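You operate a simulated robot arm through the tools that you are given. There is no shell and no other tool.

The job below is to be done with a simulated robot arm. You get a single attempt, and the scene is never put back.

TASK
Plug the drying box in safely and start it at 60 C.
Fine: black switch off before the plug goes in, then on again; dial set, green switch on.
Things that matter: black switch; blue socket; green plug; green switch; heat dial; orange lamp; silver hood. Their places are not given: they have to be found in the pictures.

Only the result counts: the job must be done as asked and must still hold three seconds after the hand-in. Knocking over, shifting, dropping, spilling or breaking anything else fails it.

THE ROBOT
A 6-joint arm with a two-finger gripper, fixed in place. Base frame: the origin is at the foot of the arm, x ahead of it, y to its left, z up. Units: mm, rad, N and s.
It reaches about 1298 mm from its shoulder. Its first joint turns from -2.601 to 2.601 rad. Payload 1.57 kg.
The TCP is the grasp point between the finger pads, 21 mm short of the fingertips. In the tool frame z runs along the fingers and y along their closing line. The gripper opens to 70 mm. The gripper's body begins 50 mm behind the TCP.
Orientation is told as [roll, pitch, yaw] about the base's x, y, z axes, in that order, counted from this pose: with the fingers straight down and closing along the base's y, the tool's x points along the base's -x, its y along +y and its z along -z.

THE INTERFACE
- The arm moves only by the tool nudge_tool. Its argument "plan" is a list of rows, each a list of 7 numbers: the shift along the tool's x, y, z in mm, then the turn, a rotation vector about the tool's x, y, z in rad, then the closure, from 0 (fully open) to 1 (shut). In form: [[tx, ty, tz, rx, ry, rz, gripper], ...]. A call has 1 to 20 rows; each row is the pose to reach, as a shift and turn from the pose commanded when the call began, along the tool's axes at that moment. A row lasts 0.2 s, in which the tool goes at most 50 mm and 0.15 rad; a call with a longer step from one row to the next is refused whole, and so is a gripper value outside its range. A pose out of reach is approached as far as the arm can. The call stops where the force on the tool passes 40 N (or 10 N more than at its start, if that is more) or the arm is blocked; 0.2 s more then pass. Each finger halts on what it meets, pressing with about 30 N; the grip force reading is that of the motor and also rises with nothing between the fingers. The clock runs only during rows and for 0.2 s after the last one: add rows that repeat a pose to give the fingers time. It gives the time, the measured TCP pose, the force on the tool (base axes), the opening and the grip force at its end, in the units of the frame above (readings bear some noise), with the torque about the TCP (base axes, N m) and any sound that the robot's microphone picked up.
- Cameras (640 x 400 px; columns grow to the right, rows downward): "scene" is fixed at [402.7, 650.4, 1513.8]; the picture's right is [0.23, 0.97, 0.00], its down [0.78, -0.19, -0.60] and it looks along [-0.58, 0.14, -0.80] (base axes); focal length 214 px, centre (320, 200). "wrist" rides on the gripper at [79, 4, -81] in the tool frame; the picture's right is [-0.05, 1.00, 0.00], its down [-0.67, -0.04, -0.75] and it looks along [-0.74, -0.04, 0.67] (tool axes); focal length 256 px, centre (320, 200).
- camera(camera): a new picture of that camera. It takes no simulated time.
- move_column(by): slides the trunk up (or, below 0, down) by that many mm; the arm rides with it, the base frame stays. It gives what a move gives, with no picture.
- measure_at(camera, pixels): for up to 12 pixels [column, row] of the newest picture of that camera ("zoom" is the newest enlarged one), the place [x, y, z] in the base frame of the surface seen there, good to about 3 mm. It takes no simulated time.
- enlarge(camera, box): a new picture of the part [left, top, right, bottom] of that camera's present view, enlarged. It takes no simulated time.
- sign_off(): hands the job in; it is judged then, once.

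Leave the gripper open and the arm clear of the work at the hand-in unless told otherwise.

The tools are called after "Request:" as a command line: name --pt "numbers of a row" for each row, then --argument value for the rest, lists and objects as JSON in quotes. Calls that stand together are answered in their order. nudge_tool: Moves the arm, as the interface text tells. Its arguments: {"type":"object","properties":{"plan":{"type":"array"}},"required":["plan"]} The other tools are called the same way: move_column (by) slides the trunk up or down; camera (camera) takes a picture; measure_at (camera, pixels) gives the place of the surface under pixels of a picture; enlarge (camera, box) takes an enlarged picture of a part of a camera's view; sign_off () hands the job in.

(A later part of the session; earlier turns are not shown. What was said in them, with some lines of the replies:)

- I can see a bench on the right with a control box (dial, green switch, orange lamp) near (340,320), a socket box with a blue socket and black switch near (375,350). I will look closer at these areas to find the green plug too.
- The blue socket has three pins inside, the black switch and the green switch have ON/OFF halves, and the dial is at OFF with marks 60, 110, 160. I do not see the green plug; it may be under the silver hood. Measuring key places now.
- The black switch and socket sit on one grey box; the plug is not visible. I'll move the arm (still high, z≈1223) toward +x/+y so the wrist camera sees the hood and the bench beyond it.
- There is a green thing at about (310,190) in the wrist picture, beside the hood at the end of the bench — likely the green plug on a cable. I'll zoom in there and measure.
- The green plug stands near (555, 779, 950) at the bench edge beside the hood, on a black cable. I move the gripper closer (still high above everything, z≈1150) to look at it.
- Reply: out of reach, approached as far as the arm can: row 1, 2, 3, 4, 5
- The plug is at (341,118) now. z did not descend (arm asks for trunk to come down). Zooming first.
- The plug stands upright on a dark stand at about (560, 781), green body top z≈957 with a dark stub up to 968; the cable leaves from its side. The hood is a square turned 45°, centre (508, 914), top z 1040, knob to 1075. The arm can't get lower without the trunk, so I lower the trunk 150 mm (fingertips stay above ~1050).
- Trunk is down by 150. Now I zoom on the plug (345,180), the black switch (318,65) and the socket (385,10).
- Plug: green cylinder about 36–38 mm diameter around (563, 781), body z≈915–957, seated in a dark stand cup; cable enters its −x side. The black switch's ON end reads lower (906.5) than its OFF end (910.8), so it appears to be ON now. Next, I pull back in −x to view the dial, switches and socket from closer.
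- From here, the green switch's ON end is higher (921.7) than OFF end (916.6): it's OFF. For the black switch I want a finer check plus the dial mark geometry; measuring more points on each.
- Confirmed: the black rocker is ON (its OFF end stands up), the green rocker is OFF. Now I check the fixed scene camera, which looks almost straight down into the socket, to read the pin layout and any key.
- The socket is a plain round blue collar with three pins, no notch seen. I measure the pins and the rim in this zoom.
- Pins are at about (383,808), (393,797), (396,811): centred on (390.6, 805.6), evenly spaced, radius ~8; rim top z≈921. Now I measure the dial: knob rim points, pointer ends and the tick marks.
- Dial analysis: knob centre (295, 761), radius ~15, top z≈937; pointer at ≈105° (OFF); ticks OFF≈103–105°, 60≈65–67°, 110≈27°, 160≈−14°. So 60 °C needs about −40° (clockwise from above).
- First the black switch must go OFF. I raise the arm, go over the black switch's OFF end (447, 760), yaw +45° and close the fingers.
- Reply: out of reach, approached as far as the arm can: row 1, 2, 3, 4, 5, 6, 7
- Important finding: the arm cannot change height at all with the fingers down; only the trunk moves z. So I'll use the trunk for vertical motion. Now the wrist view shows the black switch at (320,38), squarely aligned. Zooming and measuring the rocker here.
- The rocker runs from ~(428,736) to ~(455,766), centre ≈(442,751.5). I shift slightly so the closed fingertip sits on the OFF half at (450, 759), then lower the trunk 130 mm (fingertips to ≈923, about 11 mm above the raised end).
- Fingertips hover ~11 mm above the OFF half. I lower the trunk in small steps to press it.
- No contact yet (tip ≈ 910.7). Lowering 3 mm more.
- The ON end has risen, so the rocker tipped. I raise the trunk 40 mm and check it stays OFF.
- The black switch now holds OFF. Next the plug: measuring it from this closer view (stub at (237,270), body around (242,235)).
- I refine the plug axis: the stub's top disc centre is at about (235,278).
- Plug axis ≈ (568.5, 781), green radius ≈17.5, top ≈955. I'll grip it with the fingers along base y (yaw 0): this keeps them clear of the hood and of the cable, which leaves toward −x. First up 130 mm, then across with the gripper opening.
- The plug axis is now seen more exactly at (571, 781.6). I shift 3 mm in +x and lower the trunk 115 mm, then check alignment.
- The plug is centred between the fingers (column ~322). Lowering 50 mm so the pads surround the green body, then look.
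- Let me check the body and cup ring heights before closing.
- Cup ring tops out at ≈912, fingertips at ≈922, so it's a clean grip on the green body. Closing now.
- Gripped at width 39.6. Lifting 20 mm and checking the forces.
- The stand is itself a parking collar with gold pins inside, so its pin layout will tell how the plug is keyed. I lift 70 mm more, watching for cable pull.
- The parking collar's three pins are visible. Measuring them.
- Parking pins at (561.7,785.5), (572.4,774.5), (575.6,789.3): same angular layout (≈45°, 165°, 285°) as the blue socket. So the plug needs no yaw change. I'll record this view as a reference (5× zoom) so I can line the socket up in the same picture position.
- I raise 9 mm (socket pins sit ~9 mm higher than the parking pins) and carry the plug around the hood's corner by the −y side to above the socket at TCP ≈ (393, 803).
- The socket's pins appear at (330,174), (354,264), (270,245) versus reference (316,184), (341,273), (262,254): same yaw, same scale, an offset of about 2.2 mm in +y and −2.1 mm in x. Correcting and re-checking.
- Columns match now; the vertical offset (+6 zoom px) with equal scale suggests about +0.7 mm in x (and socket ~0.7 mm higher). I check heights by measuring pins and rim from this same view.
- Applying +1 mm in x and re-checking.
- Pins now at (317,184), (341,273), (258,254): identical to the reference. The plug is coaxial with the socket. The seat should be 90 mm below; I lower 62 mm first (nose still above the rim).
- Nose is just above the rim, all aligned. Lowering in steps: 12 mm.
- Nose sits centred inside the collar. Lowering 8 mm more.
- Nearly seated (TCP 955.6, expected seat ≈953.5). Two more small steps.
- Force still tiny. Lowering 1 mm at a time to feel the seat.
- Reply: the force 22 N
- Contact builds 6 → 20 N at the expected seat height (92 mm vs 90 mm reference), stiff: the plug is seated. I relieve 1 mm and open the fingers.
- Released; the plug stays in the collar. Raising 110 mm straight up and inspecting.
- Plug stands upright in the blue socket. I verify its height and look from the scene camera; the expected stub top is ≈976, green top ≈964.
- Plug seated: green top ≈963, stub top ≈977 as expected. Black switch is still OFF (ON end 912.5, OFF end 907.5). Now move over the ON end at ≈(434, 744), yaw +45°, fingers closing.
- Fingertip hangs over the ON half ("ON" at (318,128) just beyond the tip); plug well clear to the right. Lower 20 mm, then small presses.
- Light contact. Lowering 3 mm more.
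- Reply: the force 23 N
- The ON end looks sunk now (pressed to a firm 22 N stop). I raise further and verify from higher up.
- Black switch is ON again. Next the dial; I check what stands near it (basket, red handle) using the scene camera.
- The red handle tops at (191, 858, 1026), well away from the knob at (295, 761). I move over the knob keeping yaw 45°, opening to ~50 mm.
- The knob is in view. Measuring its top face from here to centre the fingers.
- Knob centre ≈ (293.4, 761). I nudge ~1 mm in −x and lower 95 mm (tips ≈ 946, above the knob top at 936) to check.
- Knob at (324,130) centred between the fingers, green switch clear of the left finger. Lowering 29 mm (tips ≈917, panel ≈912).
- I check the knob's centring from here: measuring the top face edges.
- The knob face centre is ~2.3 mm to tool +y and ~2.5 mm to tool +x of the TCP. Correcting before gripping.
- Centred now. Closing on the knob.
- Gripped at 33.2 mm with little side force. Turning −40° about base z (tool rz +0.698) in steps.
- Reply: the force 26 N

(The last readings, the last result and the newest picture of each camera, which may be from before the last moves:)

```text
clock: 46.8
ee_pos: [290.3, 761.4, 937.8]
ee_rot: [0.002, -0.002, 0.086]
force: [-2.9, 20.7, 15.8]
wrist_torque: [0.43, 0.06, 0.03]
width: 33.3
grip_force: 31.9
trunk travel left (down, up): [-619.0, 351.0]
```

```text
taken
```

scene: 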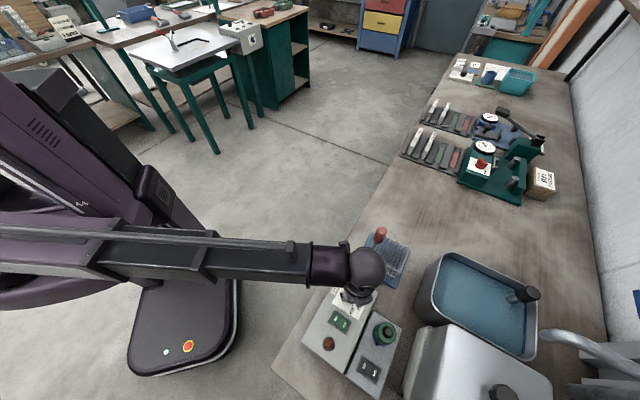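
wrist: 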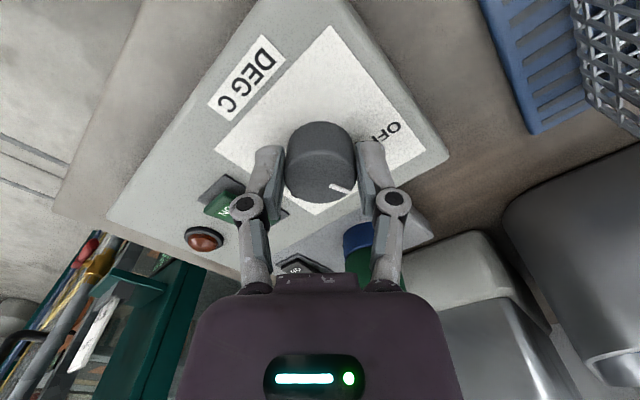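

The pointer turned along with the gripper to yaw 5° (−40°). Opening to release, then I'll inspect the pointer.

Request:
nudge_tool --pt "0 0 0 0 0 0 0.5" --pt "0 0 0 0 0 0 0.28" --pt "0 0 0 0 0 0 0.28" --pt "0 0 0 0 0 0 0.28"

Request:
move_column --by 110

Request:
camera --camera "wrist"

Request:
enlarge --camera "wrist" --box '[240, 0, 400, 100]'

```text
clock: 47.8
ee_pos: [290.6, 760.0, 937.6]
ee_rot: [0.0, 0.0, 0.087]
force: [1.1, -0.8, -0.4]
wrist_torque: [-0.01, 0.02, -0.01]
width: 50.7
grip_force: 0.0
trunk travel left (down, up): [-619.0, 351.0]
```

```text
clock: 49.2
ee_pos: [291.3, 759.6, 1046.7]
ee_rot: [0.001, -0.001, 0.087]
force: [-0.3, -0.2, -0.7]
wrist_torque: [0.04, -0.01, 0.03]
width: 50.6
grip_force: 0.1
trunk travel left (down, up): [-729.0, 241.0]
```

```text
taken
```

wrist: 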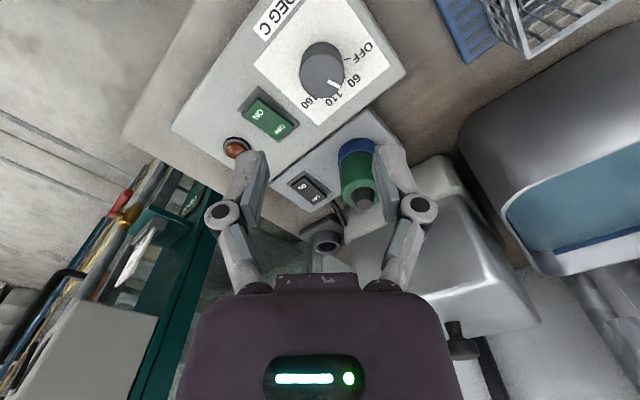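

```text
4.00 times, centred on (320, 50) of wrist
```

zoom: 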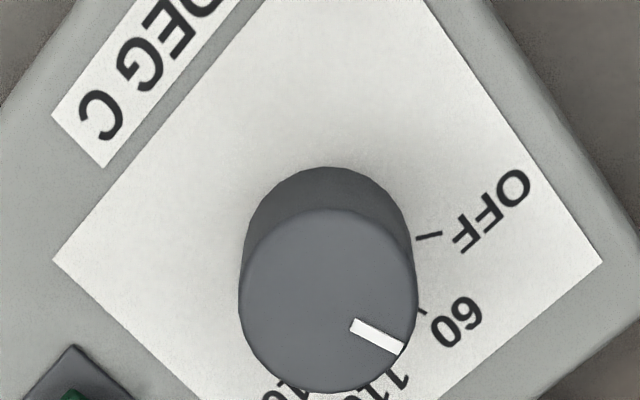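

Measuring the pointer and the marks to compute its true angle (the view has parallax).

Request:
measure_at --camera "zoom" --pixels '[[356, 326], [400, 349], [245, 300], [412, 300], [328, 215], [328, 388], [428, 237], [422, 312], [268, 360], [388, 240], [268, 240], [390, 365]]'

Request:
camera --camera "scene"

Request:
enlarge --camera "scene" --box '[332, 280, 376, 310]'

```text
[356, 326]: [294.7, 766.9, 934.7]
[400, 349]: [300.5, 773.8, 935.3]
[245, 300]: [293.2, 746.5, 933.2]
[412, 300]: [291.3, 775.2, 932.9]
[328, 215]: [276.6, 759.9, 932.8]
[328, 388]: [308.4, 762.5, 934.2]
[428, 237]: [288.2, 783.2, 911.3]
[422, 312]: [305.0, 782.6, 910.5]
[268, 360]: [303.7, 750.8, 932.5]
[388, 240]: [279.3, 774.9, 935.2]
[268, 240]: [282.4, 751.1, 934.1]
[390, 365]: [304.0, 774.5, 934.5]
```

```text
taken
```

scene: 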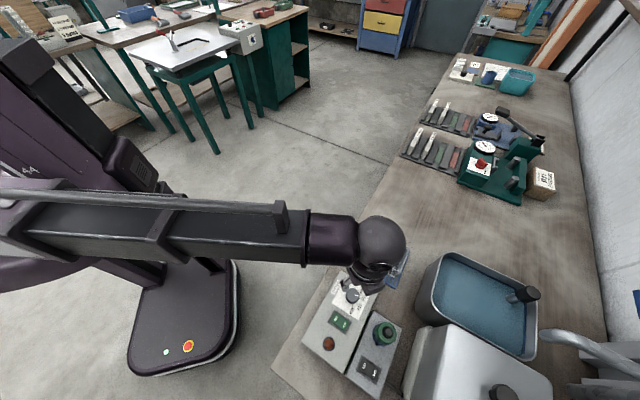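

```text
13.33 times, centred on (354, 295) of scene
```

zoom: 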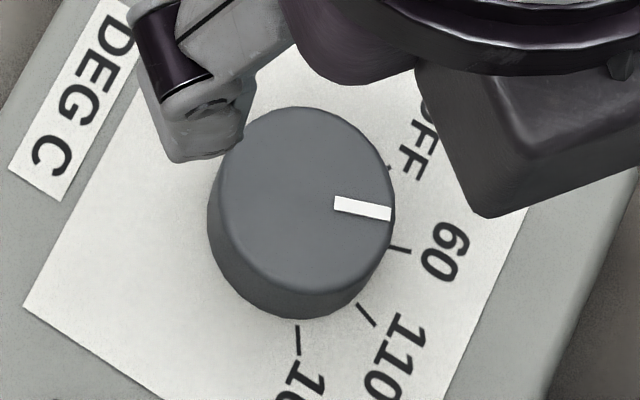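

Computed from the scene zoom: tick angles ≈105°, 66°, 26°, −15°; pointer now ≈66.7°, i.e. on the 60 tick within ~1–2°. I'll re-check it after moving away. Now locating the green switch precisely from this view.

Request:
enlarge --camera "wrist" --box '[210, 75, 320, 165]'

Request:
measure_at --camera "wrist" --pixels '[[253, 104], [259, 112], [268, 118], [281, 129], [246, 108], [255, 96], [275, 138], [292, 127], [240, 108], [260, 88], [236, 147], [262, 105]]'

```text
4.44 times, centred on (265, 120) of wrist
```

zoom: 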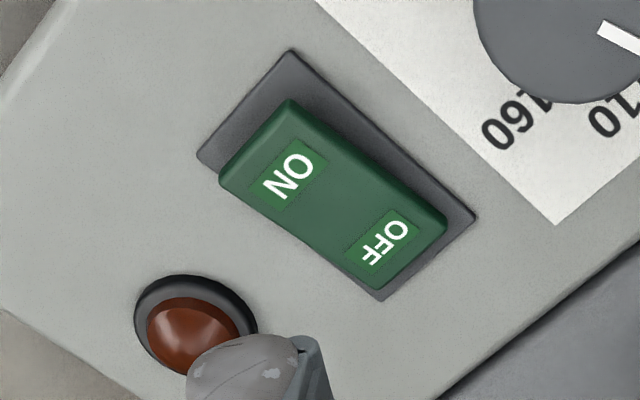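

```text
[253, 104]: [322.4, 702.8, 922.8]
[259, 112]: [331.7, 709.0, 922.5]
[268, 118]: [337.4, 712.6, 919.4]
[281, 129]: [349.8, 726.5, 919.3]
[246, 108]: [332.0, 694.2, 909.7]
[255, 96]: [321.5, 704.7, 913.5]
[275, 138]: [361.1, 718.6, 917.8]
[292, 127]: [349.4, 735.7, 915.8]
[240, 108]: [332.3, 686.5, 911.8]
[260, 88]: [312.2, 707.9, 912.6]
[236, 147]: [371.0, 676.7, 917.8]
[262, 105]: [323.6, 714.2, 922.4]
```

Green rocker: centre ≈(341, 714), ON label ≈(333, 707), raised end z≈922.5. Moving over the ON end, yaw to 45°, fingers closing.

Request:
nudge_tool --pt "-6.3 -9.5 0 0 0 -0.116 0.5" --pt "-12.6 -19 0 0 0 -0.233 0.8" --pt "-18.9 -28.5 0 0 0 -0.349 1" --pt "-25.1 -38 0 0 0 -0.465 1" --pt "-31.4 -47.5 0 0 0 -0.582 1" --pt "-37.7 -57 0 0 0 -0.698 1" --pt "-37.7 -57 0 0 0 -0.698 1"

Request:
camera --camera "wrist"

Request:
camera --camera "scene"

Request:
enlarge --camera "scene" --box '[340, 284, 366, 302]'

```text
clock: 50.8
ee_pos: [332.5, 706.5, 1047.4]
ee_rot: [0.001, 0.001, 0.788]
force: [-0.4, -0.5, 0.7]
wrist_torque: [0.0, -0.01, -0.01]
width: 0.1
grip_force: 28.4
trunk travel left (down, up): [-729.0, 241.0]
```

```text
taken
```

wrist: 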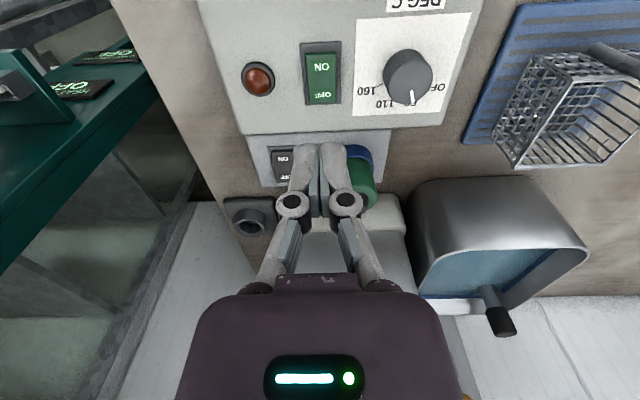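

```text
taken
```

scene: 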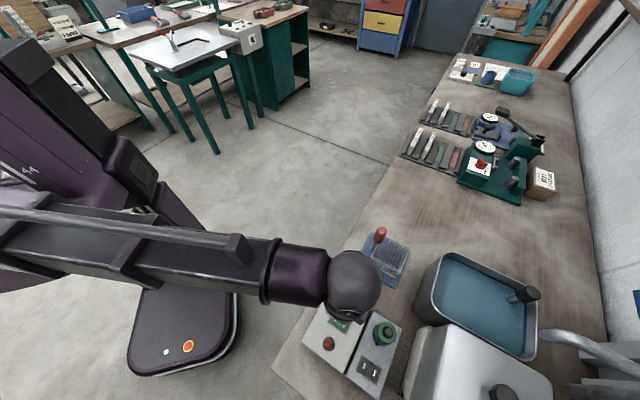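

```text
16.00 times, centred on (353, 293) of scene
```

zoom: 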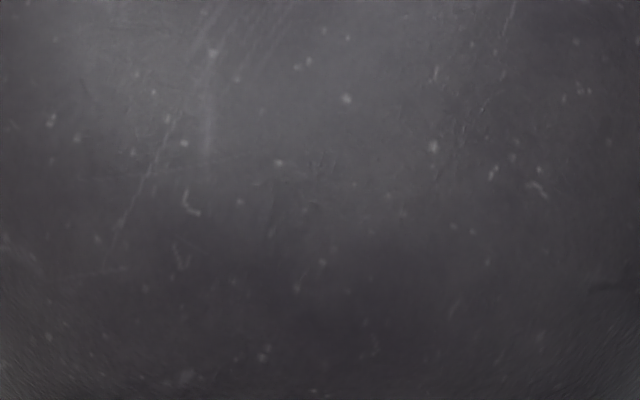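

The green switch sits straight ahead ("ON" at (321,67)). Lower 97 mm (tips ≈929, ~6 mm above the raised end).

Request:
move_column --by -97

Request:
camera --camera "wrist"

```text
clock: 52.1
ee_pos: [332.8, 707.3, 951.1]
ee_rot: [0.001, 0.001, 0.785]
force: [0.2, -0.6, 0.5]
wrist_torque: [0.0, 0.01, 0.01]
width: 0.1
grip_force: 28.0
trunk travel left (down, up): [-632.0, 338.0]
```

```text
taken
```

wrist: 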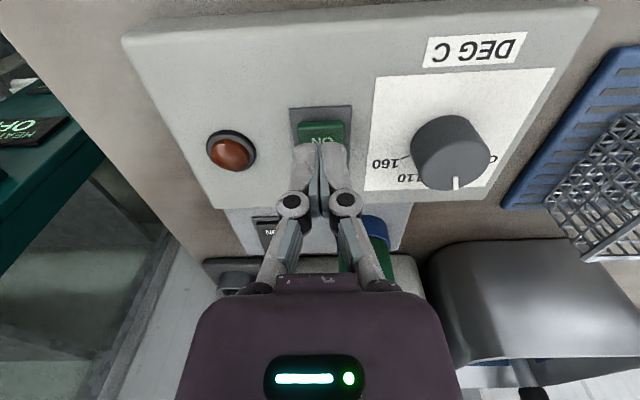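

Tip covers the lower part of the ON half. Pressing in small steps.

Request:
move_column --by -8

Request:
move_column --by -3

Request:
enlarge --camera "wrist" --box '[260, 80, 380, 180]'

```text
clock: 52.7
ee_pos: [333.1, 706.6, 943.2]
ee_rot: [0.0, 0.002, 0.786]
force: [-0.6, 1.0, 0.0]
wrist_torque: [0.03, 0.01, 0.0]
width: 0.0
grip_force: 29.2
trunk travel left (down, up): [-624.0, 346.0]
```

```text
clock: 53.2
ee_pos: [333.4, 706.8, 939.8]
ee_rot: [0.0, 0.001, 0.785]
force: [0.4, 0.8, 0.1]
wrist_torque: [0.01, -0.01, -0.02]
width: 6.0
grip_force: 27.8
trunk travel left (down, up): [-621.0, 349.0]
```

```text
4.00 times, centred on (320, 130) of wrist
```

zoom: 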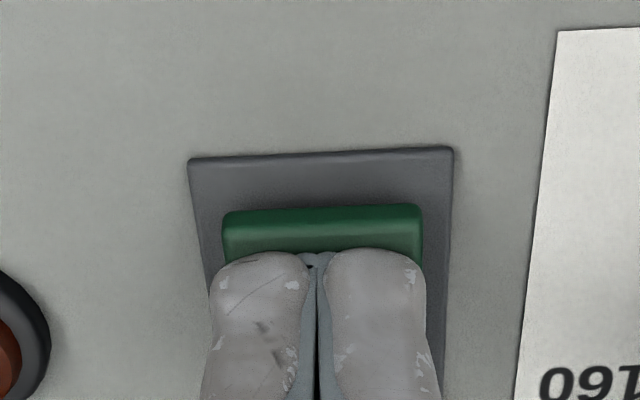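

Request:
move_column --by -2

Request:
move_column --by -1

Request:
enlarge --camera "wrist" --box '[200, 80, 380, 180]'

```text
clock: 53.7
ee_pos: [332.2, 705.8, 938.4]
ee_rot: [0.0, -0.003, 0.785]
force: [0.6, 0.7, 11.6]
wrist_torque: [0.12, -0.08, 0.01]
width: 6.1
grip_force: 28.8
trunk travel left (down, up): [-619.0, 351.0]
```

```text
clock: 54.2
ee_pos: [332.1, 706.4, 938.1]
ee_rot: [0.001, -0.005, 0.786]
force: [2.4, 8.2, 31.7]
wrist_torque: [0.3, -0.23, 0.02]
width: 5.8
grip_force: 28.1
trunk travel left (down, up): [-618.0, 352.0]
```

```text
3.56 times, centred on (290, 130) of wrist
```

zoom: 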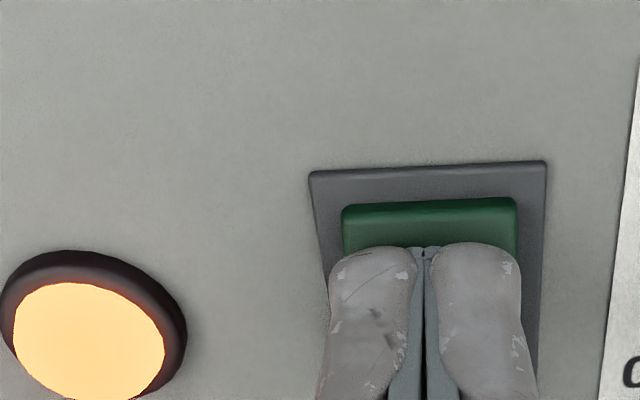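

The orange lamp is lit: power is on. I raise the arm and check that everything holds.

Request:
move_column --by 112

Request:
camera --camera "wrist"

Request:
enlarge --camera "wrist" --box '[230, 20, 470, 200]'

```text
clock: 55.7
ee_pos: [332.7, 706.9, 1048.8]
ee_rot: [0.0, 0.001, 0.784]
force: [1.0, 0.4, -0.3]
wrist_torque: [-0.01, 0.01, 0.0]
width: 0.0
grip_force: 28.7
trunk travel left (down, up): [-730.0, 240.0]
```

```text
taken
```

wrist: 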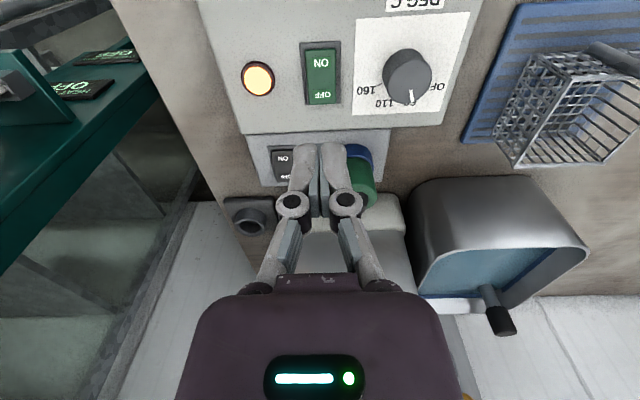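

```text
2.22 times, centred on (350, 110) of wrist
```

zoom: 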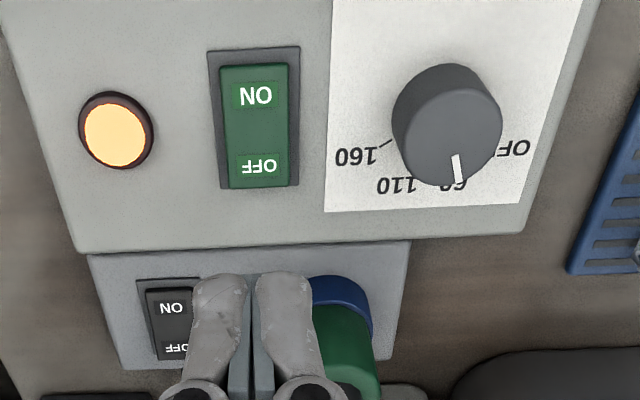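

Lamp lit, green and black switches both ON. I raise a bit more, withdraw the arm toward the base with the gripper opening, and check the pointer with the clear scene camera.

Request:
move_column --by 100

Request:
nudge_tool --pt "35 4 0 0 0 0.1 0.8" --pt "70 8 0 0 0 0.2 0.5" --pt "105 12 0 0 0 0.3 0.2" --pt "140 16 0 0 0 0.4 0" --pt "175 20 0 0 0 0.5 0" --pt "207 23 0 0 0 0.6 0" --pt "207 23 0 0 0 0.6 0"

Request:
camera --camera "scene"

Request:
enlarge --camera "scene" --box '[340, 284, 366, 302]'

Request:
enlarge --camera "scene" --box '[300, 260, 420, 400]'

```text
clock: 57.0
ee_pos: [332.2, 707.5, 1148.7]
ee_rot: [0.0, 0.001, 0.785]
force: [0.1, 0.3, 0.1]
wrist_torque: [-0.01, -0.02, -0.02]
width: 0.1
grip_force: 28.7
trunk travel left (down, up): [-830.0, 140.0]
```

```text
clock: 58.6
ee_pos: [167.8, 576.8, 1148.4]
ee_rot: [0.0, 0.001, 0.182]
force: [0.1, -0.5, -0.1]
wrist_torque: [0.0, 0.0, 0.03]
width: 69.9
grip_force: 0.0
trunk travel left (down, up): [-830.0, 140.0]
```

```text
taken
```

scene: 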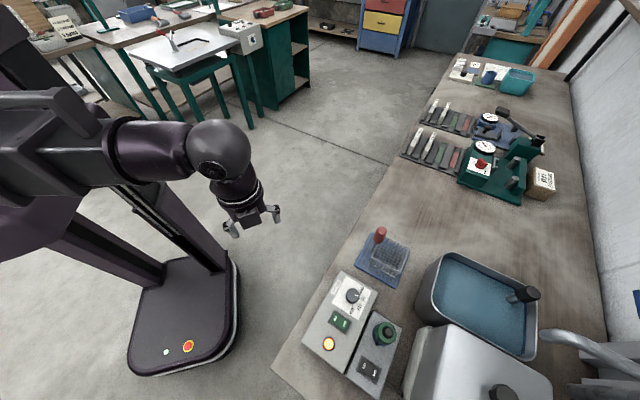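

```text
16.00 times, centred on (353, 293) of scene
```

zoom: 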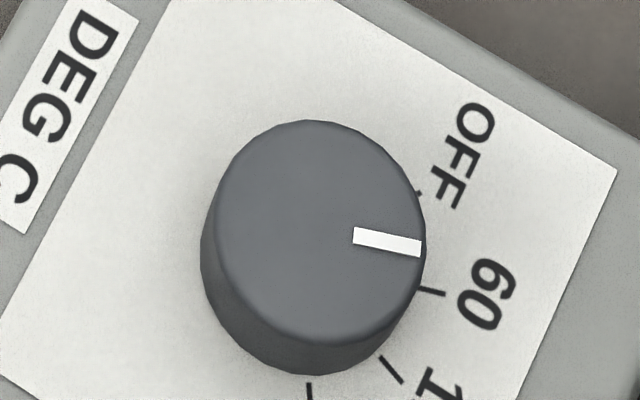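

```text
2.86 times, centred on (360, 330) of scene
```

zoom: 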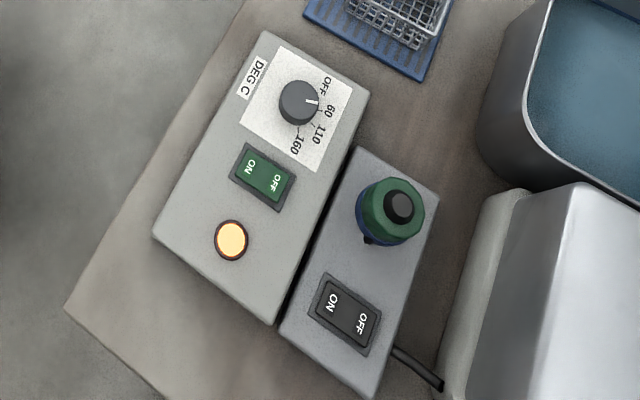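

The pointer is parallel to the 60 tick (both slope ≈11–12° in the zoom), the lamp is lit, both switches show ON, the plug sits upright in the socket, and hood and other items are unmoved. I hold still for ~3 s to verify it stays so.

Request:
nudge_tool --pt "0 0 0 0 0 0 0" --pt "0 0 0 0 0 0 0" --pt "0 0 0 0 0 0 0" --pt "0 0 0 0 0 0 0" --pt "0 0 0 0 0 0 0" --pt "0 0 0 0 0 0 0" --pt "0 0 0 0 0 0 0" --pt "0 0 0 0 0 0 0" --pt "0 0 0 0 0 0 0" --pt "0 0 0 0 0 0 0" --pt "0 0 0 0 0 0 0" --pt "0 0 0 0 0 0 0" --pt "0 0 0 0 0 0 0" --pt "0 0 0 0 0 0 0" --pt "0 0 0 0 0 0 0"

Request:
enlarge --camera "scene" --box '[300, 260, 420, 400]'

Request:
enlarge --camera "scene" --box '[366, 316, 404, 350]'

Request:
camera --camera "wrist"

```text
clock: 61.8
ee_pos: [168.3, 577.5, 1148.3]
ee_rot: [0.001, 0.001, 0.186]
force: [-0.2, -0.5, -0.1]
wrist_torque: [0.02, -0.03, -0.02]
width: 70.0
grip_force: 0.1
trunk travel left (down, up): [-830.0, 140.0]
```

```text
2.86 times, centred on (360, 330) of scene
```

zoom: 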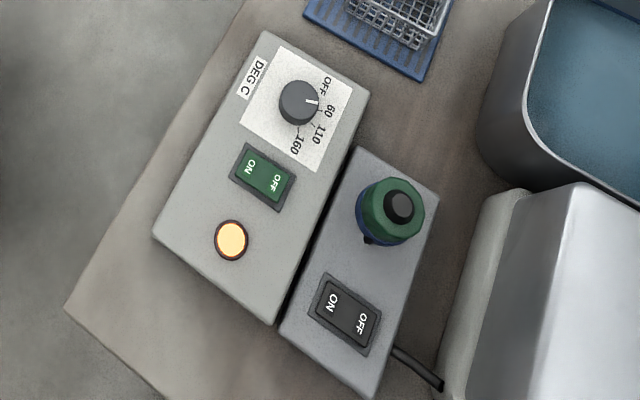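

```text
11.76 times, centred on (385, 333) of scene
```

zoom: 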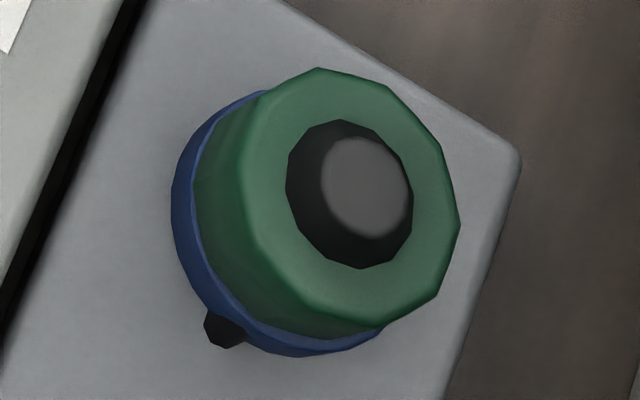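

```text
taken
```

wrist: 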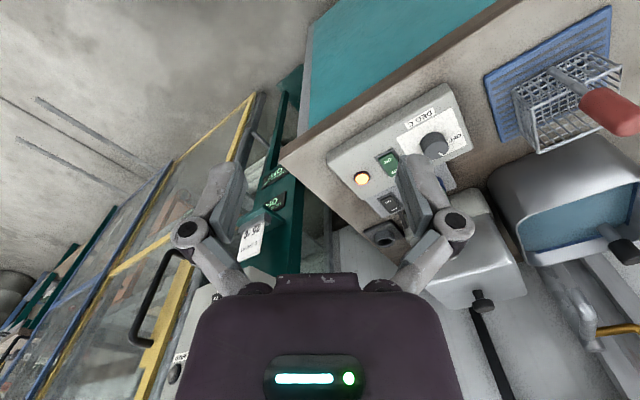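

After 3 s nothing has changed. The lamp is lit, the plug is seated, the dial is at 60, and both switches are ON. The arm is clear with the gripper open, so I'm handing in.

Request:
sign_off

```text
The job is handed in.
```

The drying box is plugged in and running at 60 C, and I've handed the job in. The result of the judging wasn't shown to me.

- **Black switch:** I turned it off before the plug went in and back on afterwards.
- **Plug:** The green plug is seated upright in the blue socket. Its height matched what I expected from how it sat in its parking stand.
- **Dial:** The pointer lines up with the 60 mark, to within about 1–2° by my reading of the camera picture.
- **Green switch:** It is on, and the orange lamp lit when I pressed it.

I held the arm still for about 3 seconds before handing in, and nothing changed. The silver hood was not touched and nothing else looked shifted. The arm is clear of the work with the gripper open.
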